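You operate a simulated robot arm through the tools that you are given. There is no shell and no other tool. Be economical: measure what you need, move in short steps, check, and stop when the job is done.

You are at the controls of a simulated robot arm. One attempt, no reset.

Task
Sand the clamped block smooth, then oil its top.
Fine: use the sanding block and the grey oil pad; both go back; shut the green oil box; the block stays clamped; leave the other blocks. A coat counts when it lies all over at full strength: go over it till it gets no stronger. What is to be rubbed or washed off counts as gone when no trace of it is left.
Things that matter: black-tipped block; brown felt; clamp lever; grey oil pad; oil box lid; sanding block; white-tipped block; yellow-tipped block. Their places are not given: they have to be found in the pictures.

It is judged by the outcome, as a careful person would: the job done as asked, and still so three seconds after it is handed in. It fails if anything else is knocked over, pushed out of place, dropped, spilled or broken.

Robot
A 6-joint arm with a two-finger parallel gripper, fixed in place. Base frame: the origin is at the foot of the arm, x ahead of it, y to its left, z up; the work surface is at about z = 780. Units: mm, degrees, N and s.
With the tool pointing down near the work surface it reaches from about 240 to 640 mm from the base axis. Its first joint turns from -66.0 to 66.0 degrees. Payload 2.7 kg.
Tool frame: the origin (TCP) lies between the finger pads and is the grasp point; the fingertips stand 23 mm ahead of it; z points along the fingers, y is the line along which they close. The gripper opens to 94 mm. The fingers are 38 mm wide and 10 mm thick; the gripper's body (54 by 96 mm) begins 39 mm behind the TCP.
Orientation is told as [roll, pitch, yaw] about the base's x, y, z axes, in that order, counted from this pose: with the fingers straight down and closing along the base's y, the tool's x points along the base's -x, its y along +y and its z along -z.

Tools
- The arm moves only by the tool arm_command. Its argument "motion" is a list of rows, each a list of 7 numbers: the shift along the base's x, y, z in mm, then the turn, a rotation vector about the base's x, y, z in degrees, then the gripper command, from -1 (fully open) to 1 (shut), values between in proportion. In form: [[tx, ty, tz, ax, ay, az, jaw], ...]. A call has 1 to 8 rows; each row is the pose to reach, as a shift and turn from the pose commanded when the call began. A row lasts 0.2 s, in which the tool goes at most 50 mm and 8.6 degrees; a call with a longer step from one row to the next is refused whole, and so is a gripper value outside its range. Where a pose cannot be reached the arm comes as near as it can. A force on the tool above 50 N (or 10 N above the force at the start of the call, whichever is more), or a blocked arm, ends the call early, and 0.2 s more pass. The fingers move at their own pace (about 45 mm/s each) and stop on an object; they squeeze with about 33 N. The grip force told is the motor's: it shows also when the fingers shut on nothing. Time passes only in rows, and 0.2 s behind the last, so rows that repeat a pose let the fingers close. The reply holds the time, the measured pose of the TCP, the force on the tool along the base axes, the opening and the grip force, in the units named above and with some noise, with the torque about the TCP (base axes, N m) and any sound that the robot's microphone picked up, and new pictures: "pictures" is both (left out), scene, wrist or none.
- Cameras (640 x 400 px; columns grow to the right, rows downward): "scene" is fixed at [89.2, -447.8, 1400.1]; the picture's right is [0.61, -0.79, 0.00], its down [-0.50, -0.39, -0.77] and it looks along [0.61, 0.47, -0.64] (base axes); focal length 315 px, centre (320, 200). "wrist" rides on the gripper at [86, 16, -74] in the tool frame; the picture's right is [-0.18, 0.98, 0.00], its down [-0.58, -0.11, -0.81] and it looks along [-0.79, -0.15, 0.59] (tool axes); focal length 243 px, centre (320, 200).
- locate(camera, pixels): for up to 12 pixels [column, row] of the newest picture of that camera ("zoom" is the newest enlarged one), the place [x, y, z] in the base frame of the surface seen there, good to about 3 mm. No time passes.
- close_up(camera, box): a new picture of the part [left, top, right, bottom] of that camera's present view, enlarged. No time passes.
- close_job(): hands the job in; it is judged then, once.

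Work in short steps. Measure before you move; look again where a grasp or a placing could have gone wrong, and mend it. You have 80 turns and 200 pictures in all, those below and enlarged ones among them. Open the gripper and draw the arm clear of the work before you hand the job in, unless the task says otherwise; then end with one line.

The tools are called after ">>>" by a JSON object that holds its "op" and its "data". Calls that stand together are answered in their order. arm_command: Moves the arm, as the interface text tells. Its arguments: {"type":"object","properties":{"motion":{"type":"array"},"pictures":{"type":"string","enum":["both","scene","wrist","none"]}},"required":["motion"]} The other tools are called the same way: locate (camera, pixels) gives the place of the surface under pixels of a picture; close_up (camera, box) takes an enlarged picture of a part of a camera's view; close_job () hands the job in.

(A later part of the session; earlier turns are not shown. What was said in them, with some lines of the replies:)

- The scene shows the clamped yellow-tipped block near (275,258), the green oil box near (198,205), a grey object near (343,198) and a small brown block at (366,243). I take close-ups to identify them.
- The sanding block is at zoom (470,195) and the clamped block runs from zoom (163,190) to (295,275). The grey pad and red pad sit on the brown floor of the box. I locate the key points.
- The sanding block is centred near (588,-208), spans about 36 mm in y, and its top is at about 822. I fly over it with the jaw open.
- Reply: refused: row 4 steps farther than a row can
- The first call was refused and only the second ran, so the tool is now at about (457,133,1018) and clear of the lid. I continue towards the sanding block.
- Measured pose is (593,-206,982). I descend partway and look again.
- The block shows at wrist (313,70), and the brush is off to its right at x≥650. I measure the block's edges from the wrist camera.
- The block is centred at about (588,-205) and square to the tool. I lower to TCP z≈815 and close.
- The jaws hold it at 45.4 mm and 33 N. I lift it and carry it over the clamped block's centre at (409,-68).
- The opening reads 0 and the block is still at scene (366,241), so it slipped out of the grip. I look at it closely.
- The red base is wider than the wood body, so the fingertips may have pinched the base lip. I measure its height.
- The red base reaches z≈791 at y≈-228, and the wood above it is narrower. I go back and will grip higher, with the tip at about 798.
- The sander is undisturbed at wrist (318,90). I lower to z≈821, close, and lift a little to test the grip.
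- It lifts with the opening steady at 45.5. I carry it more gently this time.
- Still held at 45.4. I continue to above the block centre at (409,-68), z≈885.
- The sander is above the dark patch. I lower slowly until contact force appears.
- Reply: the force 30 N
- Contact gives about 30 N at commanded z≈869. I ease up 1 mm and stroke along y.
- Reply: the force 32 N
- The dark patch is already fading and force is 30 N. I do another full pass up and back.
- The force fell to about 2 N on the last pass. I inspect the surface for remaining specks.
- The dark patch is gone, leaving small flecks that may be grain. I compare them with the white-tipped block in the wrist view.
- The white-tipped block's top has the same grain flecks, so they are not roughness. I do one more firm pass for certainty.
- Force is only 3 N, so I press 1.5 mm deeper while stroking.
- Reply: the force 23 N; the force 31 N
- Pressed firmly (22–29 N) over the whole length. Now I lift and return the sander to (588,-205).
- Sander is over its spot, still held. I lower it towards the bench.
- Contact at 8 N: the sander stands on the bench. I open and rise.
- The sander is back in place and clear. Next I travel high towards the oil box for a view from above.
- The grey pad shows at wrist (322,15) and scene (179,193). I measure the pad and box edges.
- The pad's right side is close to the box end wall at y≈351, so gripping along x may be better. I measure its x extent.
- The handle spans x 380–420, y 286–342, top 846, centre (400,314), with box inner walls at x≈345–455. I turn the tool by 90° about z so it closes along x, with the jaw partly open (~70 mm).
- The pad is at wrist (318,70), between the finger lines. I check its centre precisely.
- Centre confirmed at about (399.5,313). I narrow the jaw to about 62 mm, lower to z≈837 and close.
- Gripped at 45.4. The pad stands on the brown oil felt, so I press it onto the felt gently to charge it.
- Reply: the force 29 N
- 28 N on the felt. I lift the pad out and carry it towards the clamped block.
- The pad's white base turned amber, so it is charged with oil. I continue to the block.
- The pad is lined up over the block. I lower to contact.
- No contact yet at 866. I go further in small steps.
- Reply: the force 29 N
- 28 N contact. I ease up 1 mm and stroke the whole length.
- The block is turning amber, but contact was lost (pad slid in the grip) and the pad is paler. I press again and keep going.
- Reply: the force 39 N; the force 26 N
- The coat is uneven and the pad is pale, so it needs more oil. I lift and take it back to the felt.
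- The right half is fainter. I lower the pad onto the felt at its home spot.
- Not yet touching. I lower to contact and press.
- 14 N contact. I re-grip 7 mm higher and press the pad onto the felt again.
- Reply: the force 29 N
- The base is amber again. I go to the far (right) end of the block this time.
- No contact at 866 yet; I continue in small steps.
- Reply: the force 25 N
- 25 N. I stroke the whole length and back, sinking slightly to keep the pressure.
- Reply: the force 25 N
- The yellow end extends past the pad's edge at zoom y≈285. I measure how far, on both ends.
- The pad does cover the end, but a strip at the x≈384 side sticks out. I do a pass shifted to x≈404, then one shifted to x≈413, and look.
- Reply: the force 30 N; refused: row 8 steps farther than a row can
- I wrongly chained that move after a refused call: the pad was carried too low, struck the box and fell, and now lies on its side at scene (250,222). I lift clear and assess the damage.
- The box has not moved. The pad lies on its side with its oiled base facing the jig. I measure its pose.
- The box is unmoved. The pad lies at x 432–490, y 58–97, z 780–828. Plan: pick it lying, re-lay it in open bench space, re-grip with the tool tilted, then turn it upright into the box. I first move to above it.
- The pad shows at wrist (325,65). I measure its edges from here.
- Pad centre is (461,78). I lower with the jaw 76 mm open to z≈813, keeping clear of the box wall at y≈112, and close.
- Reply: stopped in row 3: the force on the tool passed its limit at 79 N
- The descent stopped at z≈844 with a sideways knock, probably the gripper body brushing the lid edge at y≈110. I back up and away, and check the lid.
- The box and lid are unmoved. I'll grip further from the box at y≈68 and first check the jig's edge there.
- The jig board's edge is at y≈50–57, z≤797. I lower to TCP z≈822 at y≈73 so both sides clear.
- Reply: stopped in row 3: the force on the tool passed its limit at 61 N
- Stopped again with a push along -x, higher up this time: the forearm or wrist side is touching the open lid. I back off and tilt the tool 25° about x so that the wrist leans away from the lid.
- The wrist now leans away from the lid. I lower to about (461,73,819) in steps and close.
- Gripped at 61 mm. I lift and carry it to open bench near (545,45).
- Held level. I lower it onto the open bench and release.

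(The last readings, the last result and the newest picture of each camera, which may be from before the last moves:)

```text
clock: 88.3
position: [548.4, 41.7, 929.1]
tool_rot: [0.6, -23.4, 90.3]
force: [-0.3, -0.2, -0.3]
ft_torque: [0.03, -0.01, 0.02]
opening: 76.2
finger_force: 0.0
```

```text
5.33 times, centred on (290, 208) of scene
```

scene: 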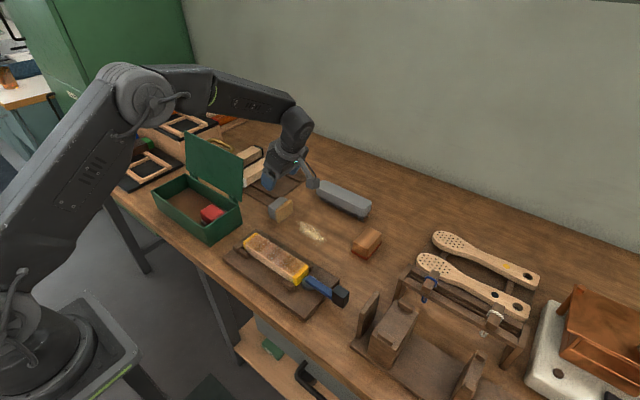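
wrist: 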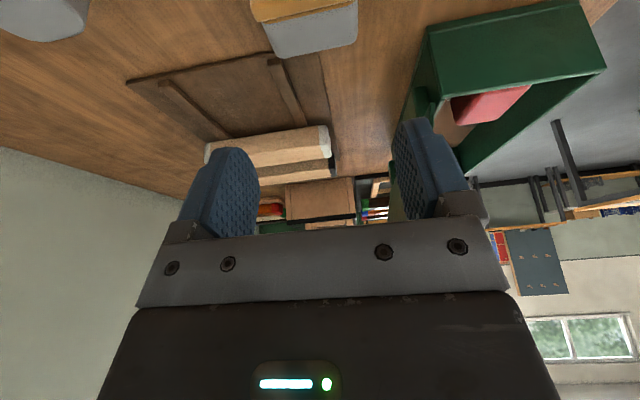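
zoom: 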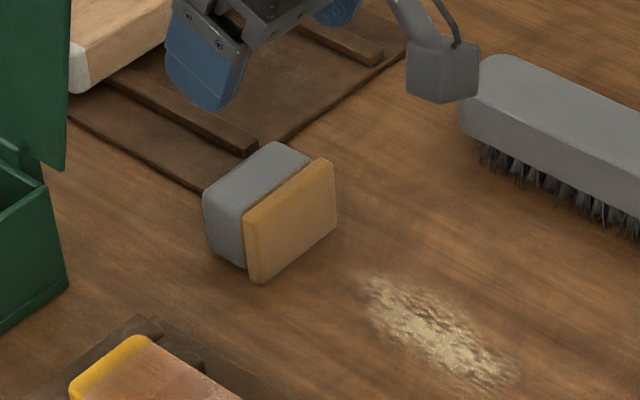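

The pad lies fine, but a -35° grip here would bring the forearm over the lid. I re-grip with the same pose and move it further from the box, to about (490,-140).

>>> {"op": "arm_command", "data": {"motion": [[0, 0, -40, 0, 0, 0, -0.62], [0, 0, -80, 0, 0, 0, -0.62], [0, 5, -109, 0, 0, 0, -0.62], [0, 5, -109, 0, 0, 0, 1], [0, 5, -109, 0, 0, 0, 1], [0, 5, -109, 0, 0, 0, 1], [0, 5, -95, 0, 0, 0, 1], [0, 5, -65, 0, 0, 0, 1]], "pictures": "none"}}

```text
clock: 90.2
position: [546.7, 48.1, 864.0]
tool_rot: [0.6, -23.6, 90.4]
force: [0.4, -0.7, -1.0]
ft_torque: [-0.03, 0.03, -0.01]
opening: 61.3
finger_force: 33.0
```

Held at 61.3. I carry it to (492,-140) and lower to the bench.

>>> {"op": "arm_command", "data": {"motion": [[-8, -30, 20, 0, 0, 0, 1], [-18, -65, 25, 0, 0, 0, 1], [-30, -105, 25, 0, 0, 0, 1], [-45, -145, 20, 0, 0, 0, 1], [-55, -185, 0, 0, 0, 0, 1], [-55, -185, -30, 0, 0, 0, 1], [-55, -185, -43, 0, 0, 0, 1], [-55, -185, -45, 0, 0, 0, 1]]}}

```text
clock: 91.8
position: [493.6, -141.5, 827.8]
tool_rot: [0.7, -23.6, 90.3]
force: [-2.5, -0.2, 6.5]
ft_torque: [-0.06, 0.27, -0.08]
opening: 61.6
finger_force: 32.6
stopped in row 8: the force on the tool passed its limit at 57 N (the readings are from after the stop); the commanded pose is now the measured one
```

scene: 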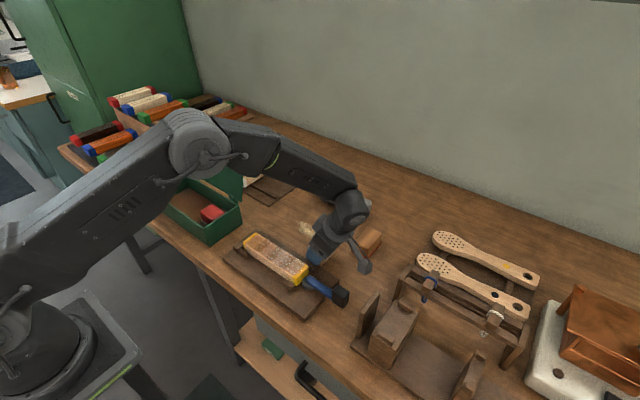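
wrist: 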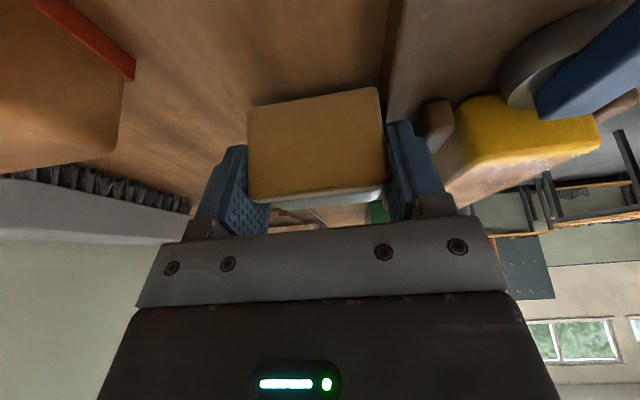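

It touched down earlier than expected (z 828), perhaps on the jig board's edge. I look closely.

>>> {"op": "close_up", "data": {"camera": "wrist", "box": [200, 40, 480, 240]}}

>>> {"op": "locate", "data": {"camera": "wrist", "pixels": [[390, 75], [398, 40], [425, 100], [440, 130], [250, 110], [378, 92], [250, 195], [384, 185], [315, 140], [300, 90]]}}

```text
2.00 times, centred on (340, 140) of wrist
```

zoom: 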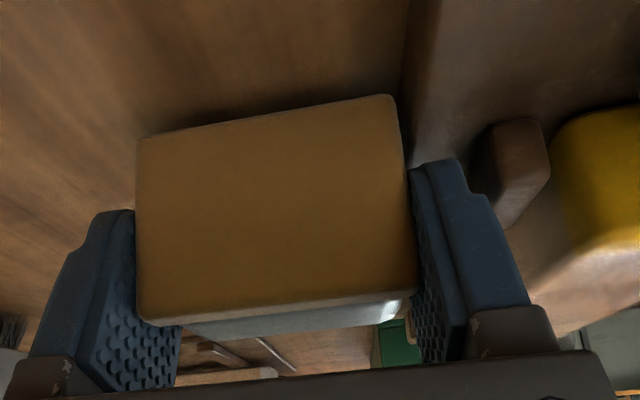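

```text
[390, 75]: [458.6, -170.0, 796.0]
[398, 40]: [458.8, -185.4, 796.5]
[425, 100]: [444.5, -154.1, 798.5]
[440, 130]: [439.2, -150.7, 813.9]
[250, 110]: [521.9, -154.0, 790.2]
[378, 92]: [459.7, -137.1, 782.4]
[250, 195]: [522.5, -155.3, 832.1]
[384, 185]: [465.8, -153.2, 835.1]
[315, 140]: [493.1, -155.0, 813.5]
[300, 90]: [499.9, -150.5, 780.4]
```

The -x finger tip is landing on the jig board edge (x≈459, z 797). I shift 12 mm in +x, lower, and release.

>>> {"op": "arm_command", "data": {"motion": [[4, 0, 8, 0, 0, 0, 1], [12, 0, 8, 0, 0, 0, 1], [12, 0, -4, 0, 0, 0, 1], [12, 0, -8, 0, 0, 0, 1], [12, 0, -8, 0, 0, 0, 1]], "pictures": "none"}}

```text
clock: 93.0
position: [504.6, -143.5, 818.8]
tool_rot: [0.6, -23.6, 90.5]
force: [1.0, 0.6, 3.3]
ft_torque: [-0.02, -0.12, 0.05]
opening: 61.6
finger_force: 32.9
```

Contact. I release, rise, and begin tilting the other way.

>>> {"op": "arm_command", "data": {"motion": [[0, 0, 0, 0, 0, 0, -0.62], [0, 0, 0, 0, 0, 0, -0.62], [0, 0, 45, 0, 0, 0, -0.62], [0, 0, 90, 0, 0, 0, -0.62], [0, 0, 110, -8.5, 0, 0, -0.62], [0, 0, 110, -17, 0, 0, -0.62], [0, 0, 110, -25.5, 0, 0, -0.62], [0, 0, 110, -34, 0, 0, -0.62]], "pictures": "none"}}

>>> {"op": "arm_command", "data": {"motion": [[0, 0, 0, -8.5, 0, 0, -0.62], [0, 0, 0, -17, 0, 0, -0.62], [0, 0, 0, -25.5, 0, 0, -0.62], [0, 0, 0, -27, 0, 0, -0.62]]}}

```text
clock: 94.8
position: [505.7, -142.0, 927.8]
tool_rot: [0.8, 10.5, 90.4]
force: [-0.1, 0.1, -0.4]
ft_torque: [0.02, 0.02, 0.01]
opening: 76.3
finger_force: 0.1
```

```text
clock: 95.8
position: [505.4, -141.5, 928.9]
tool_rot: [1.2, 37.6, 90.5]
force: [-0.5, -0.3, -0.2]
ft_torque: [0.05, 0.02, -0.02]
opening: 75.8
finger_force: 0.2
```

scene: 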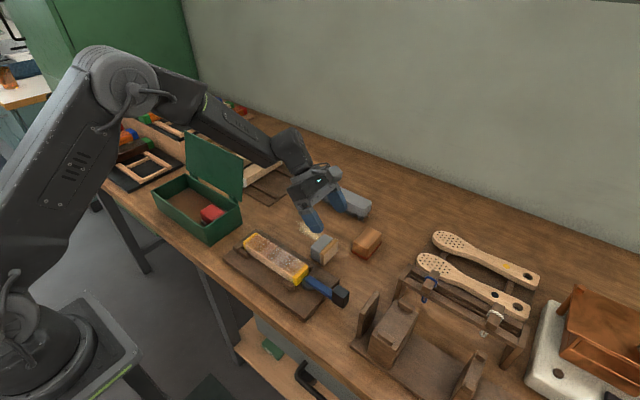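
wrist: 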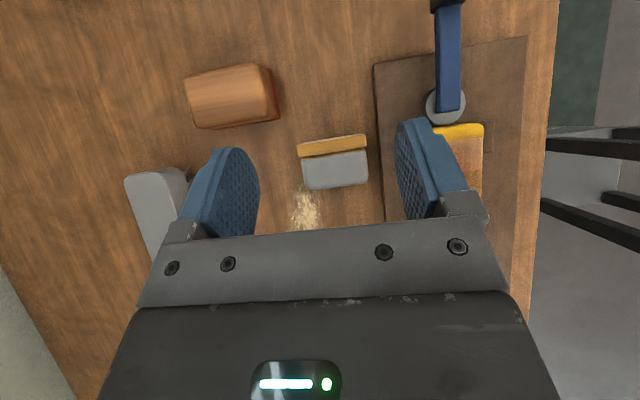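

The tool is tilted 37.6° the other way and the pad is at wrist (333,160). I measure it.

>>> {"op": "locate", "data": {"camera": "wrist", "pixels": [[298, 148], [366, 139], [304, 188], [368, 182], [333, 146], [335, 170], [300, 160], [368, 160], [375, 120]]}}

```text
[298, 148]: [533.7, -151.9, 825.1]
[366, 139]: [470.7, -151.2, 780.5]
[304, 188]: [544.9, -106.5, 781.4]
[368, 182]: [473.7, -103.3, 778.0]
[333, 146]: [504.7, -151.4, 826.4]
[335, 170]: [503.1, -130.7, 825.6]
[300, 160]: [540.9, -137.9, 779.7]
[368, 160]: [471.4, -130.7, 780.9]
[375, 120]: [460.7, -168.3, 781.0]
```

The pad is centred at x≈505, base at y≈-152, top at 826. I narrow the jaw to 68 mm, lower to (505,-138,816), close, and lift slightly.

>>> {"op": "arm_command", "data": {"motion": [[0, 3, -40, 0, 0, 0, -0.45], [0, 3, -80, 0, 0, 0, -0.45], [0, 3, -104, 0, 0, 0, -0.45], [0, 3, -113, 0, 0, 0, -0.45], [0, 3, -113, 0, 0, 0, 1], [0, 3, -113, 0, 0, 0, 1], [0, 3, -113, 0, 0, 0, 1], [0, 3, -95, 0, 0, 0, 1]]}}

```text
clock: 96.5
position: [514.4, -138.3, 851.4]
tool_rot: [-2.1, 37.8, 88.9]
force: [1.7, 0.2, 6.8]
ft_torque: [0.02, -0.3, 0.08]
opening: 69.1
finger_force: 1.2
stopped in row 3: the force on the tool passed its limit at 58 N (the readings are from after the stop); the commanded pose is now the measured one
```

scene: 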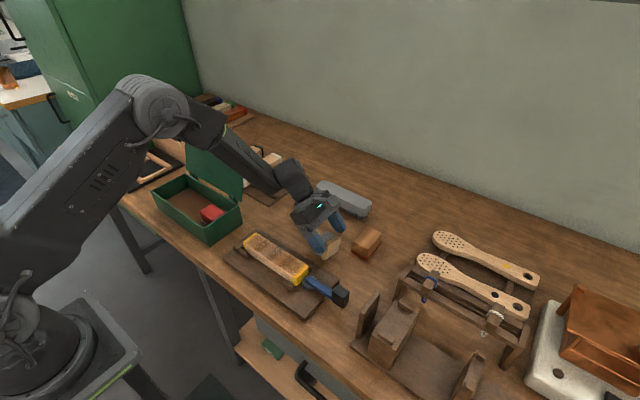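
wrist: 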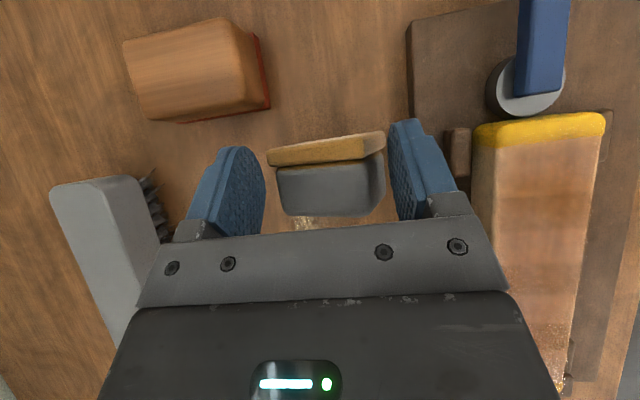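

A finger caught the pad's top edge and pushed sideways. I back up, restore the orientation and re-measure.

>>> {"op": "arm_command", "data": {"motion": [[0, 0, 20, 0, 0, 0, -0.6], [-5, 0, 50, 0, 1.7, 0, -0.6], [-8, 0, 70, 0, 1.7, 0, -0.6], [-8, 0, 70, 0, 1.7, 0, -0.6]]}}

>>> {"op": "close_up", "data": {"camera": "wrist", "box": [230, 90, 430, 230]}}

>>> {"op": "close_up", "data": {"camera": "scene", "box": [280, 210, 380, 280]}}

```text
clock: 97.5
position: [506.1, -138.7, 919.0]
tool_rot: [0.4, 38.0, 90.5]
force: [-0.4, 0.9, -0.2]
ft_torque: [0.03, 0.02, 0.01]
opening: 75.2
finger_force: 0.1
```

scene: 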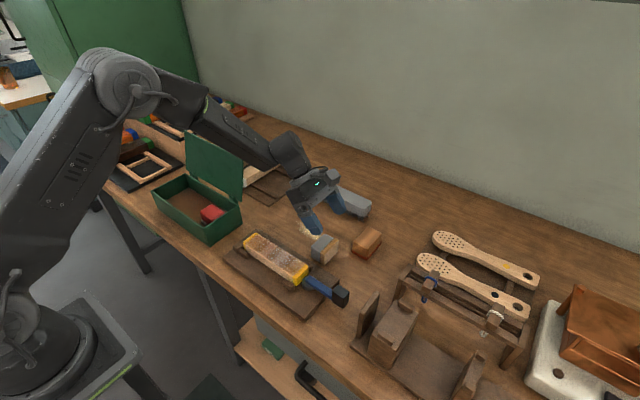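
wrist: 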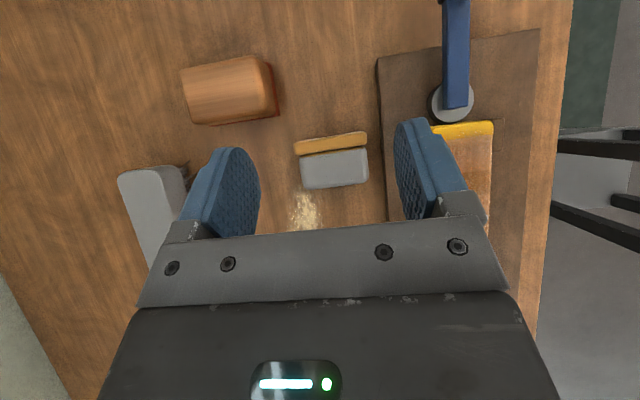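

```text
2.86 times, centred on (330, 160) of wrist
```

zoom: 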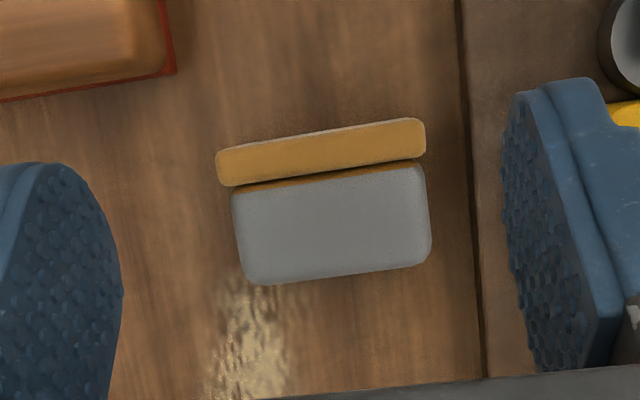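

```text
5.71 times, centred on (330, 245) of scene
```

zoom: 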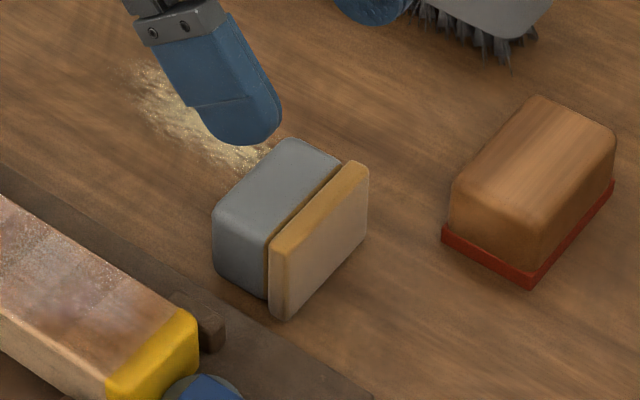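

The pad still lies well. I measure both ends of the base and handle for exact x limits.

>>> {"op": "locate", "data": {"camera": "wrist", "pixels": [[296, 149], [300, 150], [363, 141], [366, 137], [303, 165], [307, 180], [363, 160], [366, 175], [330, 147], [335, 185], [379, 120]]}}

```text
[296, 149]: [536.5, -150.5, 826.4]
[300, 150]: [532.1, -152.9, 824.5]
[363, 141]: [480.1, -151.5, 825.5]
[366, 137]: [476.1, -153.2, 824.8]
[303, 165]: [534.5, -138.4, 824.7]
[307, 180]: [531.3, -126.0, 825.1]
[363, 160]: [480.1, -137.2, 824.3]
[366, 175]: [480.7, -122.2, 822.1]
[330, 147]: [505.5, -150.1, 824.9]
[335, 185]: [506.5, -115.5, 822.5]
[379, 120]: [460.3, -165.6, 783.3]
```

Base spans x 475.5–537, centre 506.5. I retry at x≈507.5 with a 74 mm opening.

>>> {"op": "arm_command", "data": {"motion": [[1, 0, -40, 0, 0, 0, -0.575], [1, 0, -75, 0, 0, 0, -0.575], [1, 0, -95, 0, 0, 0, -0.575], [1, 0, -103, 0, 0, 0, -0.575], [1, 0, -103, 0, 0, 0, 1], [1, 0, -103, 0, 0, 0, 1], [1, 0, -103, 0, 0, 0, 1], [1, 0, -85, 0, 0, 0, 1]]}}

```text
clock: 99.3
position: [509.2, -140.3, 836.9]
tool_rot: [0.3, 37.8, 90.5]
force: [1.0, 0.3, -1.3]
ft_torque: [0.03, 0.02, -0.03]
opening: 61.3
finger_force: 33.1
```

scene: 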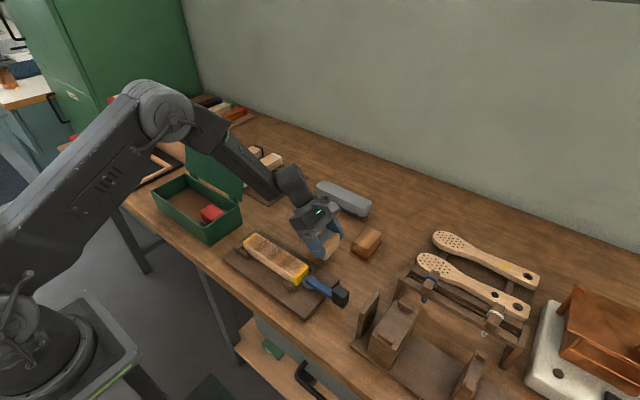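
wrist: 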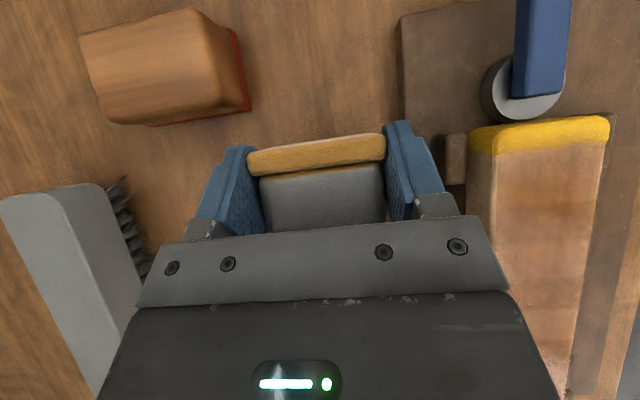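

Held at 61.3. I lift, rotate the pad about x by +60° in steps, and travel towards the box.

>>> {"op": "arm_command", "data": {"motion": [[0, 0, 30, 0, 0, 0, 1], [0, 10, 65, 8.5, 0, 0, 1], [-10, 30, 95, 17, 0, 0, 1], [-25, 60, 120, 25.5, 0, 0, 1], [-45, 95, 130, 34, 0, 0, 1], [-65, 135, 130, 42.5, 0, 0, 1], [-85, 175, 130, 51, 0, 0, 1], [-100, 215, 130, 59.5, 0, 0, 1]]}}

```text
clock: 101.2
position: [407.7, 76.4, 968.9]
tool_rot: [0.0, -21.8, 90.5]
force: [1.0, -0.5, -1.2]
ft_torque: [0.0, 0.0, 0.01]
opening: 61.6
finger_force: 33.2
```

scene: 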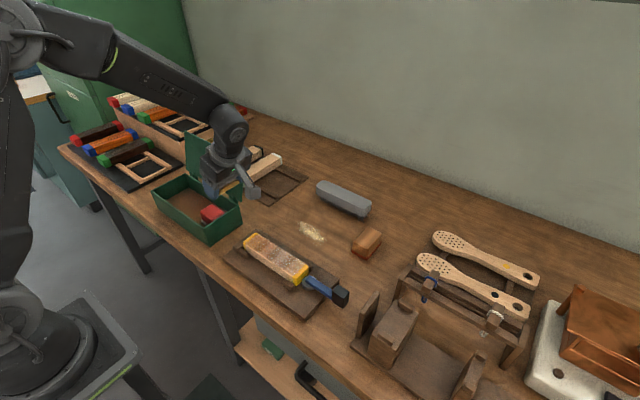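
wrist: 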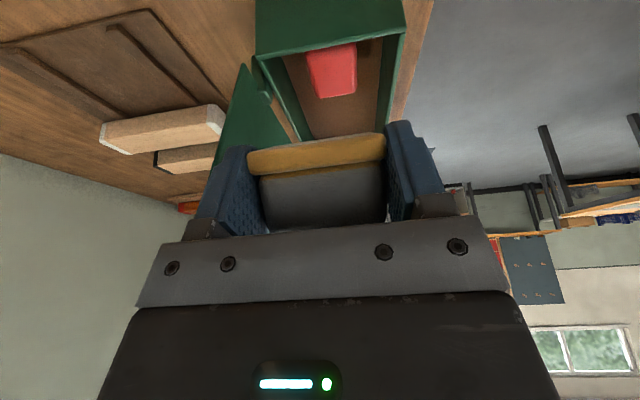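

The pad is now 30° from upright. I move over the box to (400,300) and lower to z≈880.

>>> {"op": "arm_command", "data": {"motion": [[-2, 45, 0, 0, 0, 0, 1], [-4, 92, 0, 0, 0, 0, 1], [-6, 139, 0, 0, 0, 0, 1], [-7, 186, 0, 0, 0, 0, 1], [-7, 223, 0, 0, 0, 0, 1], [-7, 223, -45, 0, 0, 0, 1], [-7, 223, -86, 0, 0, 0, 1], [-7, 223, -86, 0, 0, 0, 1]]}}

```text
clock: 103.0
position: [400.2, 299.9, 882.6]
tool_rot: [0.0, -21.6, 90.3]
force: [-0.5, 0.5, -0.2]
ft_torque: [0.01, 0.0, 0.01]
opening: 61.5
finger_force: 32.8
```

scene: 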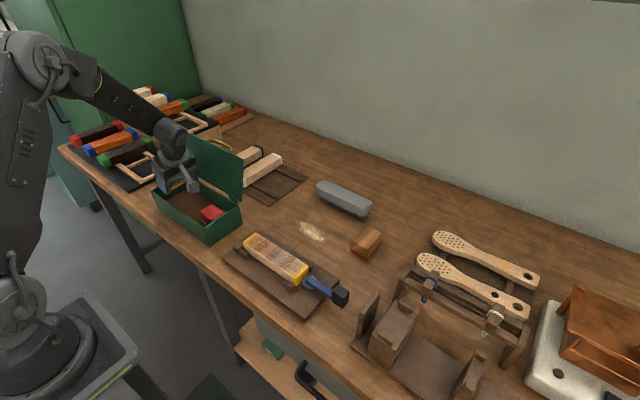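
wrist: 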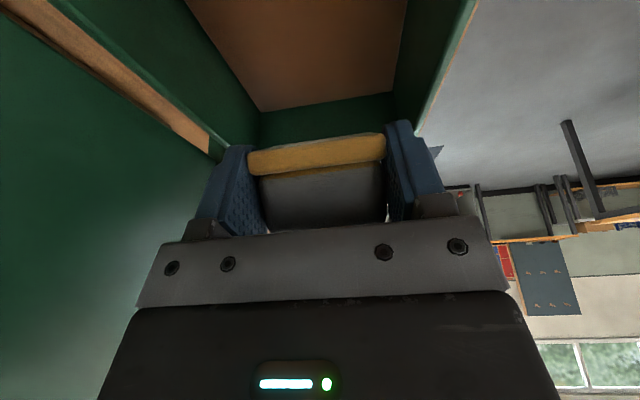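

I lower into the box until the base's lower edge meets the felt.

>>> {"op": "arm_command", "data": {"motion": [[0, 0, -25, 0, 0, 0, 1], [0, 0, -40, 0, 0, 0, 1], [0, 0, -44, 0, 0, 0, 1], [0, 0, -46, 0, 0, 0, 1], [0, 0, -48, 0, 0, 0, 1], [0, 0, -49, 0, 0, 0, 1], [0, 0, -49, 0, 0, 0, 1]]}}

```text
clock: 104.5
position: [401.6, 299.8, 832.5]
tool_rot: [-0.3, -21.8, 90.4]
force: [-1.9, -1.1, 26.4]
ft_torque: [0.53, 0.25, 0.07]
opening: 61.7
finger_force: 33.1
```

scene: 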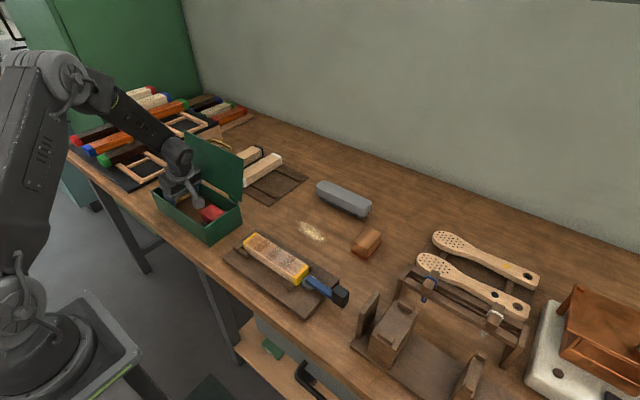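
wrist: 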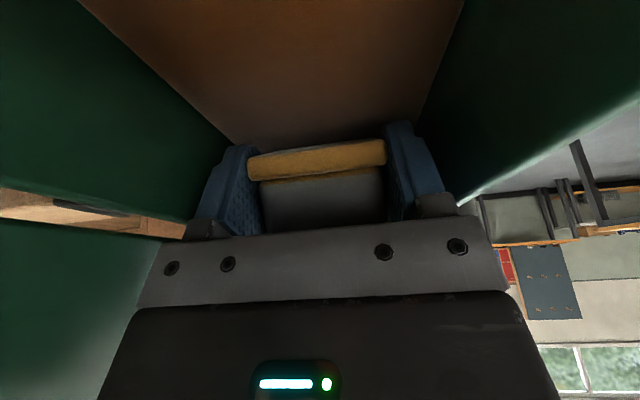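

Edge contact at 26 N. I release so it settles upright, then rise.

>>> {"op": "arm_command", "data": {"motion": [[0, 0, 1, 0, 0, 0, -0.45], [0, 0, 1, 0, 0, 0, -0.45], [0, 0, 1, 0, 0, 0, -0.45], [0, -5, 40, 0, 0, 0, -0.45], [0, -10, 85, -8, 0, 0, -0.45], [0, -10, 130, -16, 0, 0, -0.45], [0, -10, 150, -21.8, 0, 0, -0.45]]}}

>>> {"op": "close_up", "data": {"camera": "scene", "box": [145, 165, 245, 245]}}

```text
clock: 106.2
position: [401.1, 287.0, 980.0]
tool_rot: [0.1, 0.2, 90.3]
force: [0.5, 0.2, 0.1]
ft_torque: [-0.01, -0.03, 0.03]
opening: 68.4
finger_force: 0.1
```

scene: 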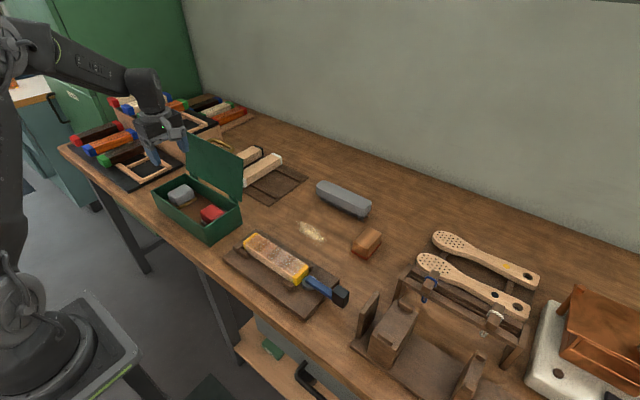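
wrist: 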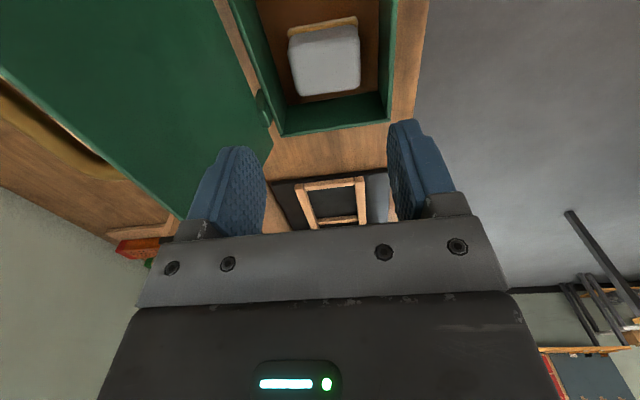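

```text
5.00 times, centred on (195, 205) of scene
5 turns are left
```

zoom: 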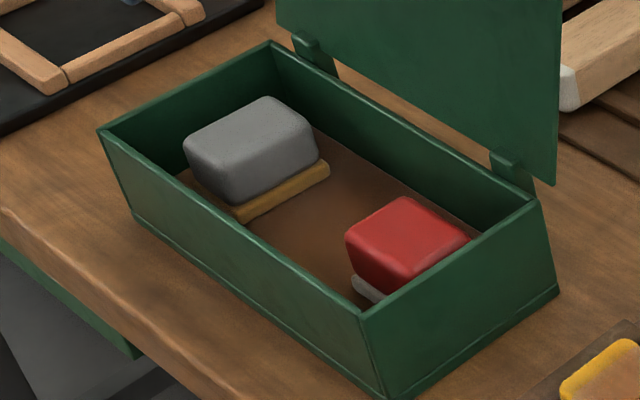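

The pad stands upright on the felt. With few turns left, I grip it at about (400,299), charge it, and carry it to just above the block, using safe heights throughout.

>>> {"op": "arm_command", "data": {"motion": [[0, 9, -45, 0, 0, 0, -0.5], [0, 9, -90, 0, 0, 0, -0.5], [0, 9, -125, 0, 0, 0, -0.5], [0, 9, -143.5, 0, 0, 0, -0.5], [0, 9, -143.5, 0, 0, 0, 1], [0, 9, -143.5, 0, 0, 0, 1], [0, 9, -143.5, 0, 0, 0, 1], [0, 9, -143.5, 0, 0, 0, 1]], "pictures": "none"}}

>>> {"op": "arm_command", "data": {"motion": [[0, 0, -1.5, 0, 0, 0, 1], [0, 0, -2.5, 0, 0, 0, 1], [0, 0, -2.5, 0, 0, 0, 1], [0, 0, -2.5, 0, 0, 0, 1]], "pictures": "wrist"}}

>>> {"op": "arm_command", "data": {"motion": [[0, 0, 15, 0, 0, 0, 1], [0, 0, 45, 0, 0, 0, 1], [0, 0, 80, 0, 0, 0, 1], [0, 0, 107, 0, 0, 0, 1], [2, -40, 107, 0, 0, 0, 1], [4, -85, 107, 0, 0, 0, 1], [5, -130, 107, 0, 0, 0, 1], [6, -175, 107, 0, 0, 0, 1]], "pictures": "none"}}

>>> {"op": "arm_command", "data": {"motion": [[0, -48, 0, 0, 0, 0, 1], [1, -96, 0, 0, 0, 0, 1], [2, -144, 0, 0, 0, 0, 1], [2, -192, 0, 0, 0, 0, 1], [2, -192, -40, 0, 0, 0, 1], [2, -192, -70, 0, 0, 0, 1], [2, -192, -75, 0, 0, 0, 1], [2, -192, -75, 0, 0, 0, 1]], "pictures": "both"}}

>>> {"op": "close_up", "data": {"camera": "wrist", "box": [180, 0, 460, 200]}}

```text
clock: 108.0
position: [399.4, 294.2, 835.9]
tool_rot: [0.2, 0.2, 90.3]
force: [-0.1, 1.2, -0.6]
ft_torque: [-0.01, -0.02, 0.02]
opening: 61.6
finger_force: 33.7
```

```text
clock: 109.0
position: [399.1, 297.0, 835.8]
tool_rot: [0.0, 0.0, 90.3]
force: [-4.9, -10.4, 25.8]
ft_torque: [-0.25, 0.14, 0.03]
opening: 61.3
finger_force: 32.9
```

wrist: 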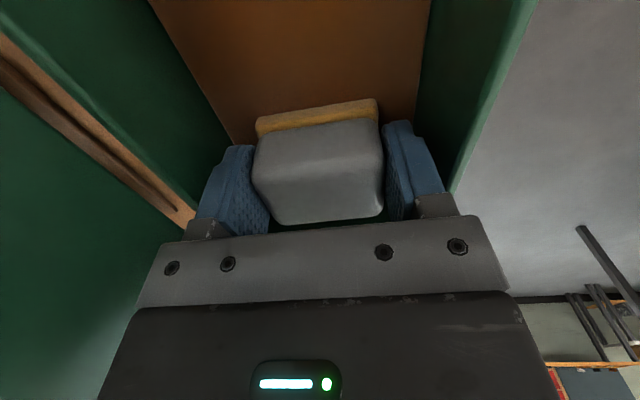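

```text
clock: 110.8
position: [407.4, 121.9, 943.3]
tool_rot: [0.1, 0.2, 90.4]
force: [-0.5, 0.2, -0.8]
ft_torque: [-0.04, -0.03, -0.02]
opening: 61.5
finger_force: 33.3
```

```text
clock: 112.5
position: [408.7, -68.4, 865.6]
tool_rot: [0.1, 0.2, 90.2]
force: [0.4, -0.2, -1.0]
ft_torque: [-0.03, -0.01, -0.03]
opening: 61.6
finger_force: 33.4
```

scene: 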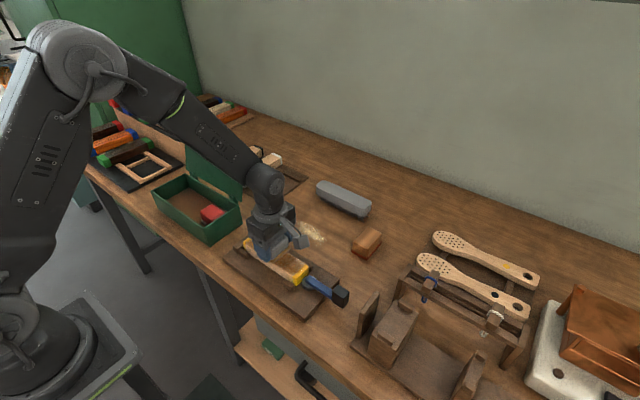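
wrist: 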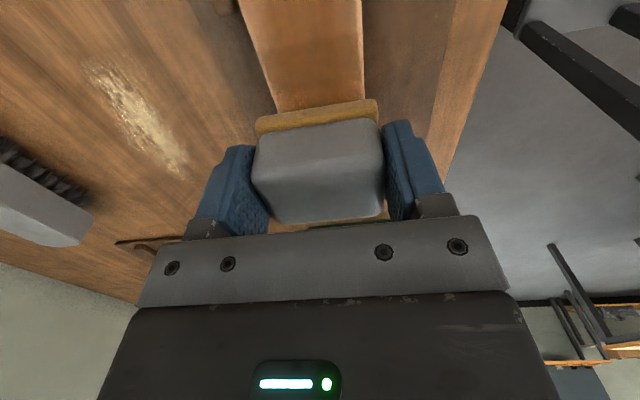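

```text
2.00 times, centred on (320, 100) of wrist
4 turns are left
```

zoom: 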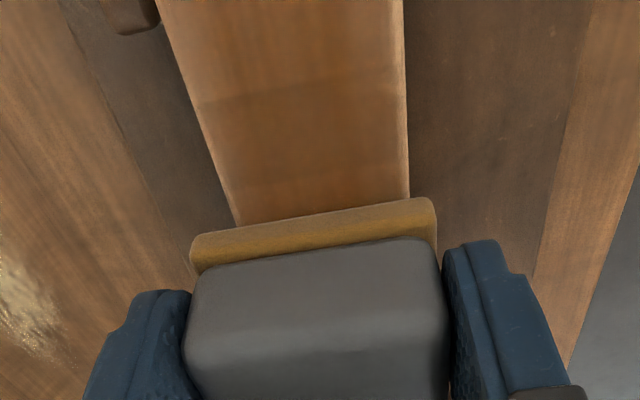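

The pad is held and spans the block's full width. I now press and stroke end to end several times, then return to the felt to recharge and view the coat.

>>> {"op": "arm_command", "data": {"motion": [[0, 0, -2, 0, 0, 0, 1], [0, 0, -4, 0, 0, 0, 1], [0, 0, -4.8, 0, 0, 0, 1], [0, 0, -4.8, 0, 0, 0, 1], [0, 22, -4.8, 0, 0, 0, 1], [0, 44, -4.8, 0, 0, 0, 1], [0, 65, -4.8, 0, 0, 0, 1], [0, 65, -4.8, 0, 0, 0, 1]], "pictures": "none"}}

>>> {"op": "arm_command", "data": {"motion": [[0, -33, -0.2, 0, 0, 0, 1], [0, -65, -0.4, 0, 0, 0, 1], [0, -98, -0.6, 0, 0, 0, 1], [0, -130, -0.8, 0, 0, 0, 1], [0, -98, -1.0, 0, 0, 0, 1], [0, -65, -1.2, 0, 0, 0, 1], [0, -33, -1.4, 0, 0, 0, 1], [0, 0, -1.6, 0, 0, 0, 1]], "pictures": "none"}}

>>> {"op": "arm_command", "data": {"motion": [[0, -33, -0.2, 0, 0, 0, 1], [0, -65, -0.4, 0, 0, 0, 1], [0, -98, -0.6, 0, 0, 0, 1], [0, -130, -0.8, 0, 0, 0, 1], [0, -98, -1.0, 0, 0, 0, 1], [0, -65, -1.2, 0, 0, 0, 1], [0, -33, -1.4, 0, 0, 0, 1], [0, 0, -1.6, 0, 0, 0, 1]], "pictures": "none"}}

>>> {"op": "arm_command", "data": {"motion": [[0, -33, -0.2, 0, 0, 0, 1], [0, -65, -0.4, 0, 0, 0, 1], [0, -98, -0.5, 0, 0, 0, 1], [0, -130, -0.6, 0, 0, 0, 1], [0, -98, -0.8, 0, 0, 0, 1], [0, -65, -0.9, 0, 0, 0, 1], [0, -33, -1.0, 0, 0, 0, 1], [0, 0, -1.2, 0, 0, 0, 1]], "pictures": "none"}}

>>> {"op": "arm_command", "data": {"motion": [[0, 0, 30, 0, 0, 0, 1], [0, 0, 65, 0, 0, 0, 1], [0, 10, 90, 0, 0, 0, 1], [-1, 50, 90, 0, 0, 0, 1], [-3, 95, 90, 0, 0, 0, 1], [-5, 140, 90, 0, 0, 0, 1], [-7, 185, 90, 0, 0, 0, 1], [-8, 230, 90, 0, 0, 0, 1]], "pictures": "wrist"}}

>>> {"op": "arm_command", "data": {"motion": [[0, 40, 0, 0, 0, 0, 1], [0, 72, 0, 0, 0, 0, 1], [0, 72, -40, 0, 0, 0, 1], [0, 72, -80, 0, 0, 0, 1], [0, 72, -105, 0, 0, 0, 1], [0, 72, -113, 0, 0, 0, 1], [0, 72, -116, 0, 0, 0, 1], [0, 72, -116.5, 0, 0, 0, 1]], "pictures": "both"}}

>>> {"op": "close_up", "data": {"camera": "scene", "box": [225, 220, 345, 295]}}

```text
clock: 114.3
position: [406.2, -2.0, 862.0]
tool_rot: [0.2, 0.3, 90.2]
force: [0.0, -1.7, 1.5]
ft_torque: [-0.09, -0.08, -0.02]
opening: 61.5
finger_force: 33.2
```

```text
clock: 116.2
position: [407.5, -1.2, 860.0]
tool_rot: [-0.1, 0.2, 90.3]
force: [1.6, -12.6, 31.4]
ft_torque: [-0.48, -0.25, 0.0]
opening: 61.4
finger_force: 32.5
```

```text
clock: 118.0
position: [409.1, -2.4, 857.8]
tool_rot: [0.2, 0.2, 90.3]
force: [0.9, -6.4, 13.0]
ft_torque: [-0.4, -0.09, -0.05]
opening: 61.7
finger_force: 33.3
```

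```text
clock: 119.8
position: [408.3, -3.7, 857.9]
tool_rot: [0.2, 0.2, 90.4]
force: [-0.2, 0.2, -0.6]
ft_torque: [-0.02, -0.03, -0.01]
opening: 61.4
finger_force: 33.3
```

```text
clock: 121.5
position: [400.5, 227.1, 948.8]
tool_rot: [0.0, 0.2, 90.3]
force: [-0.4, -0.1, -0.9]
ft_torque: [-0.01, 0.03, 0.0]
opening: 61.6
finger_force: 32.9
```

wrist: 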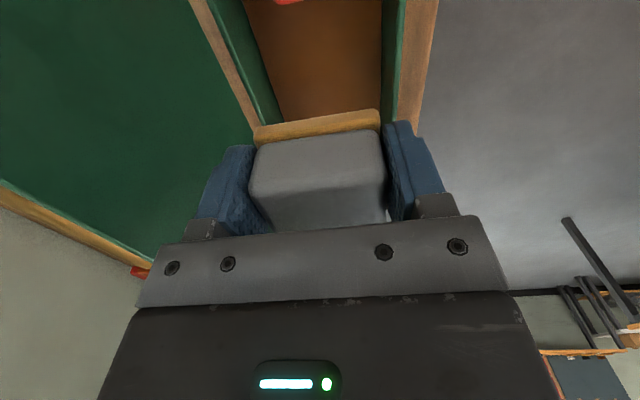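

```text
clock: 123.3
position: [401.4, 299.4, 829.0]
tool_rot: [0.1, 0.2, 90.3]
force: [0.8, 0.4, -0.8]
ft_torque: [0.03, 0.05, 0.0]
opening: 61.4
finger_force: 33.3
```

scene: 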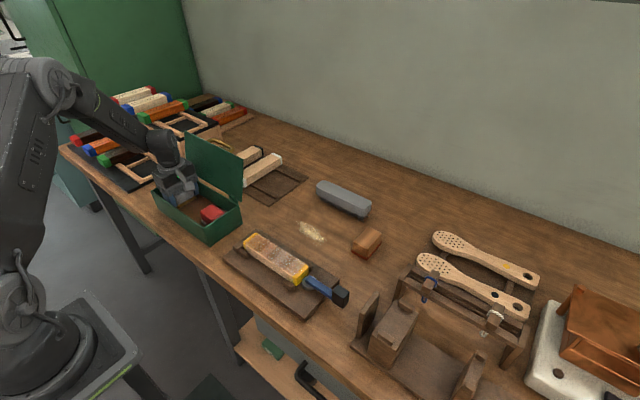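
wrist: 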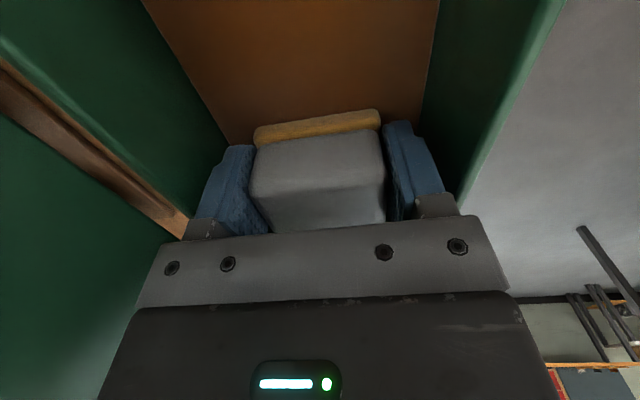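

```text
5.33 times, centred on (285, 258) of scene
3 turns are left
```

zoom: 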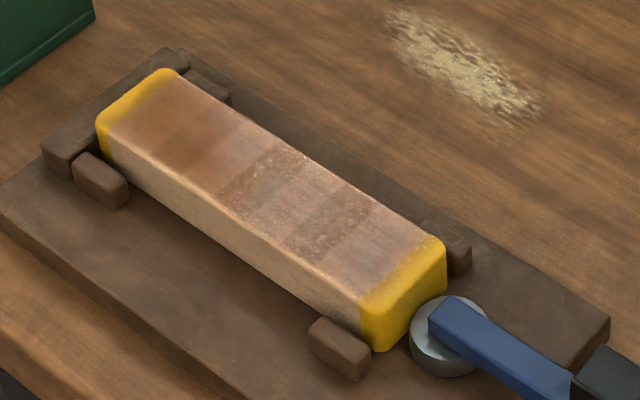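

The coat looks identical before and after (glossy bands unchanged), so it has stopped getting stronger. I set the pad down on the felt, release, rise, and go behind the lid at y≈145 clear of its handle.

>>> {"op": "arm_command", "data": {"motion": [[0, 0, -1.5, 0, 0, 0, 1], [0, 0, -3, 0, 0, 0, 1], [0, 0, -4, 0, 0, 0, 1], [0, 0, -5, 0, 0, 0, 1], [0, 0, -5, 0, 0, 0, 1]], "pictures": "none"}}

>>> {"op": "arm_command", "data": {"motion": [[0, 0, 0, 0, 0, 0, -0.45], [0, 0, 0, 0, 0, 0, -0.45], [0, 0, 0, 0, 0, 0, -0.45], [0, 0, 40, 0, 0, 0, -0.45], [0, 0, 85, 0, 0, 0, -0.45], [0, 0, 130, 0, 0, 0, -0.45], [0, 0, 175, 0, 0, 0, -0.45], [0, 0, 217, 0, 0, 0, -0.45]], "pictures": "scene"}}

>>> {"op": "arm_command", "data": {"motion": [[30, -38, 0, 0, 0, 0, 1], [60, -77, 0, 0, 0, 0, 1], [90, -116, 0, 0, 0, 0, 1], [118, -154, 0, 0, 0, 0, 1], [118, -154, -40, 0, 0, 0, 1], [118, -154, -79, 0, 0, 0, 1], [118, -154, -79, 0, 0, 0, 1]], "pictures": "both"}}

>>> {"op": "locate", "data": {"camera": "scene", "pixels": [[187, 133], [200, 140], [215, 147], [180, 190], [190, 195], [222, 190]]}}

>>> {"op": "close_up", "data": {"camera": "scene", "box": [140, 100, 300, 250]}}

```text
clock: 124.5
position: [401.9, 299.8, 827.2]
tool_rot: [-0.1, 0.0, 90.3]
force: [-1.7, -3.1, 28.2]
ft_torque: [-0.02, 0.13, 0.0]
opening: 61.6
finger_force: 32.8
```

```text
clock: 126.3
position: [398.8, 297.2, 1043.9]
tool_rot: [0.1, 0.1, 90.4]
force: [0.2, -0.4, 0.5]
ft_torque: [-0.03, 0.01, 0.0]
opening: 68.2
finger_force: 0.0
```

scene: 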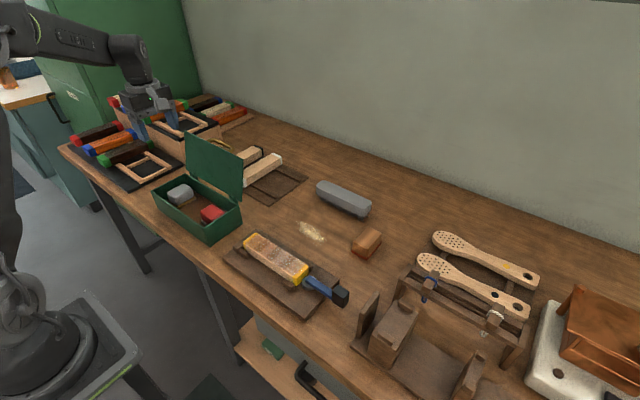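

```text
clock: 128.0
position: [517.4, 143.4, 963.5]
tool_rot: [0.1, 0.2, 90.3]
force: [0.6, -1.4, 0.3]
ft_torque: [0.0, 0.02, 0.0]
opening: 0.0
finger_force: 32.7
```

scene: 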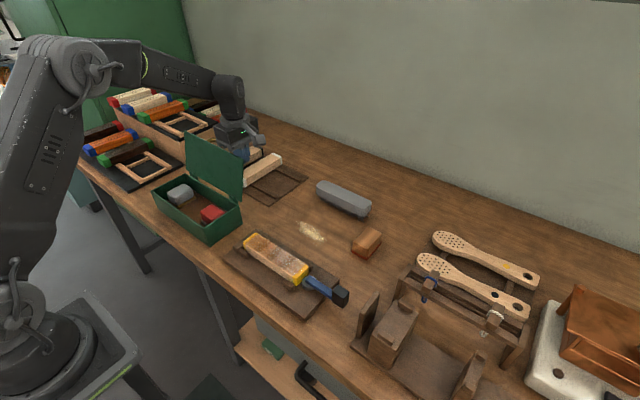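
wrist: 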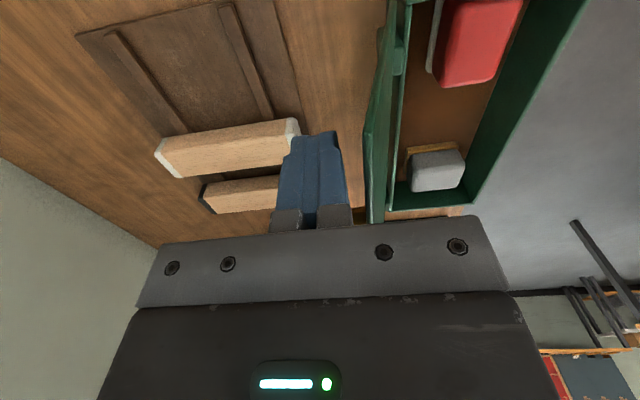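

```text
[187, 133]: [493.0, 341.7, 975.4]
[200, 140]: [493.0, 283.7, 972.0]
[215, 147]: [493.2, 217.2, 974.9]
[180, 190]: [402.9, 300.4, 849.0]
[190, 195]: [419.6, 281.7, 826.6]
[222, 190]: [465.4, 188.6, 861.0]
```

```text
2.67 times, centred on (220, 175) of scene
2 turns are left
```

zoom: 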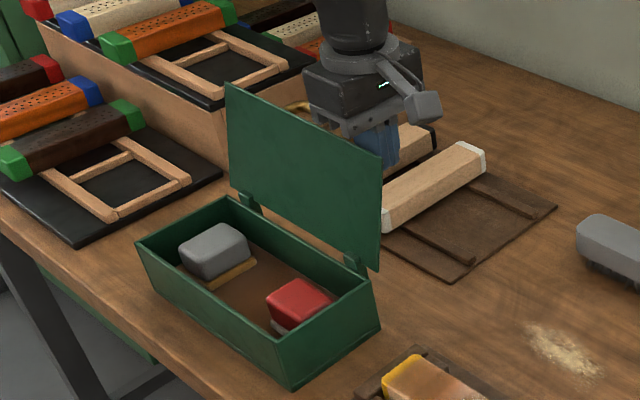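

The pad is back upright in the box and the gripper is behind the lid (top edge at x≈493, z≈975). I swing the lid shut along its arc, press it lightly, then rise clear.

>>> {"op": "arm_command", "data": {"motion": [[-15, 0, 0, 0, 0, 0, 1], [-30, 0, 0, 0, 0, 0, 1], [-42, 0, 0, 0, 0, 0, 1], [-58, 0, 1, 0, 0, 0, 1], [-73.6, 0, -2, 0, 0, 0, 1], [-88, 0, -8, 0, 0, 0, 1], [-101.7, 0, -16, 0, 0, 0, 1], [-113.5, 0, -26, 0, 0, 0, 1]], "pictures": "scene"}}

>>> {"op": "arm_command", "data": {"motion": [[-10, 0, -12.5, 0, 0, 0, 1], [-18, 0, -26, 0, 0, 0, 1], [-23, 0, -41, 0, 0, 0, 1], [-25, 0, -52, 0, 0, 0, 1], [-25, 0, -56, 0, 0, 0, 1], [-25, 0, -58, 0, 0, 0, 1], [-25, 0, -58, 0, 0, 0, 1]], "pictures": "scene"}}

>>> {"op": "arm_command", "data": {"motion": [[0, 0, 40, 0, 0, 0, 1], [0, 0, 85, 0, 0, 0, 1], [0, 0, 130, 0, 0, 0, -0.5], [0, 0, 175, 0, 0, 0, -1], [0, 0, 200, 0, 0, 0, -1], [0, 0, 200, 0, 0, 0, -1]], "pictures": "both"}}

>>> {"op": "close_up", "data": {"camera": "scene", "box": [140, 130, 300, 250]}}

>>> {"op": "locate", "data": {"camera": "scene", "pixels": [[170, 188], [190, 190], [200, 205], [215, 215], [230, 205], [205, 222]]}}

```text
clock: 129.8
position: [402.6, 144.3, 937.0]
tool_rot: [0.1, 0.1, 90.4]
force: [0.0, 0.3, -0.5]
ft_torque: [0.02, -0.03, 0.0]
opening: 0.2
finger_force: 32.9
```

scene: 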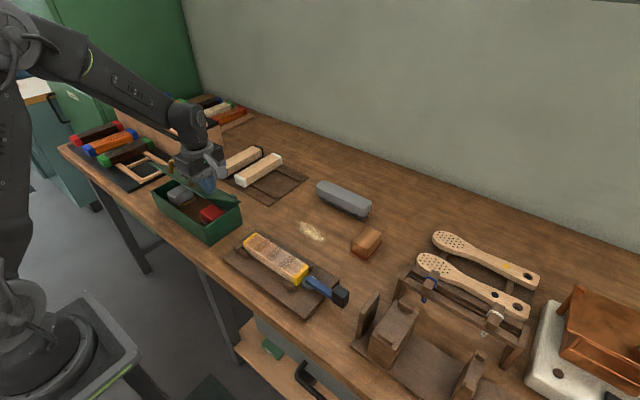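

```text
clock: 131.3
position: [380.8, 145.0, 879.2]
tool_rot: [0.1, 0.2, 90.2]
force: [-3.7, -1.5, 7.7]
ft_torque: [0.12, 0.09, 0.06]
opening: 0.2
finger_force: 32.9
```

scene: 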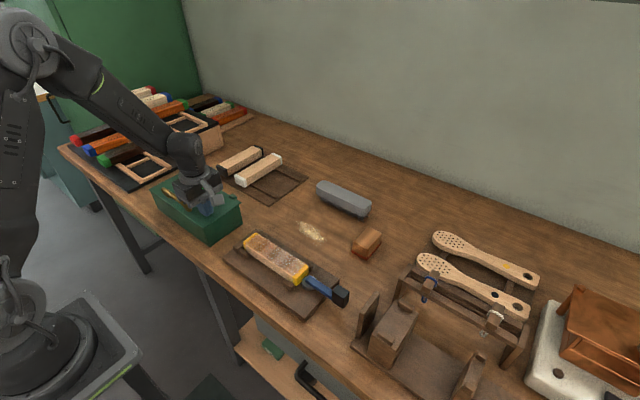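

```text
clock: 132.8
position: [378.3, 145.5, 1080.4]
tool_rot: [0.1, 0.3, 90.3]
force: [-0.1, -0.5, 0.8]
ft_torque: [-0.01, -0.04, 0.03]
opening: 85.7
finger_force: 0.0
```

scene: 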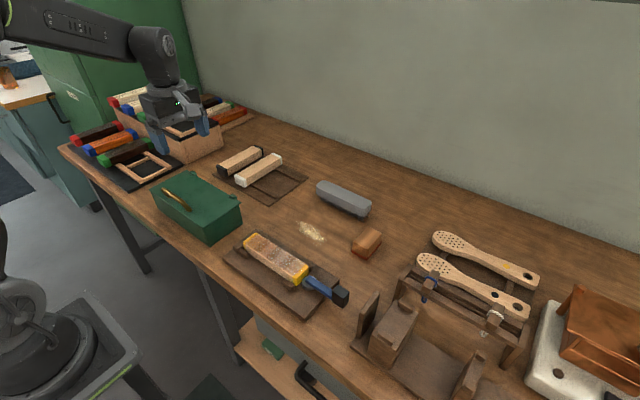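
wrist: 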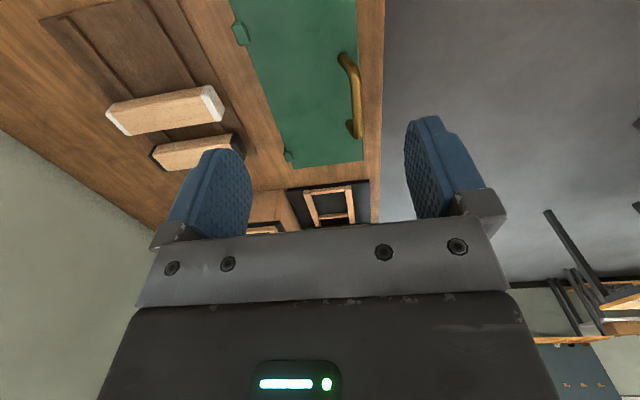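

```text
3.33 times, centred on (220, 190) of scene
```

zoom: 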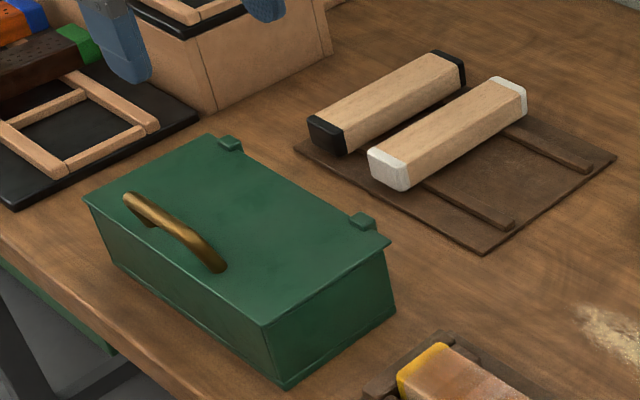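

```text
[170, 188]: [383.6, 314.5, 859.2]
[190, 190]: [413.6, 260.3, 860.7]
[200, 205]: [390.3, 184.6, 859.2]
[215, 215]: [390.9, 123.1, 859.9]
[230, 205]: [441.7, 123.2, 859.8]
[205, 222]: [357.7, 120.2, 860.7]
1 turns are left
```

The lid is shut flat at z≈860, the sander and pad are back, the block is still clamped, and the gripper is open and clear. I hand the job in.

>>> {"op": "close_job", "data": {}}

```text
The job is handed in.
```

The clamped block is sanded and its top oiled, the sanding block and grey oil pad are back, and the oil box is shut. The block is still clamped and the other blocks were left alone. I dropped the grey pad once on the bench when I carried it too low into the box. It now stands upright in the box, turned a quarter from how I found it. I judged the coat even and at full strength from pictures alone, and some sanding dust is left on the bench.
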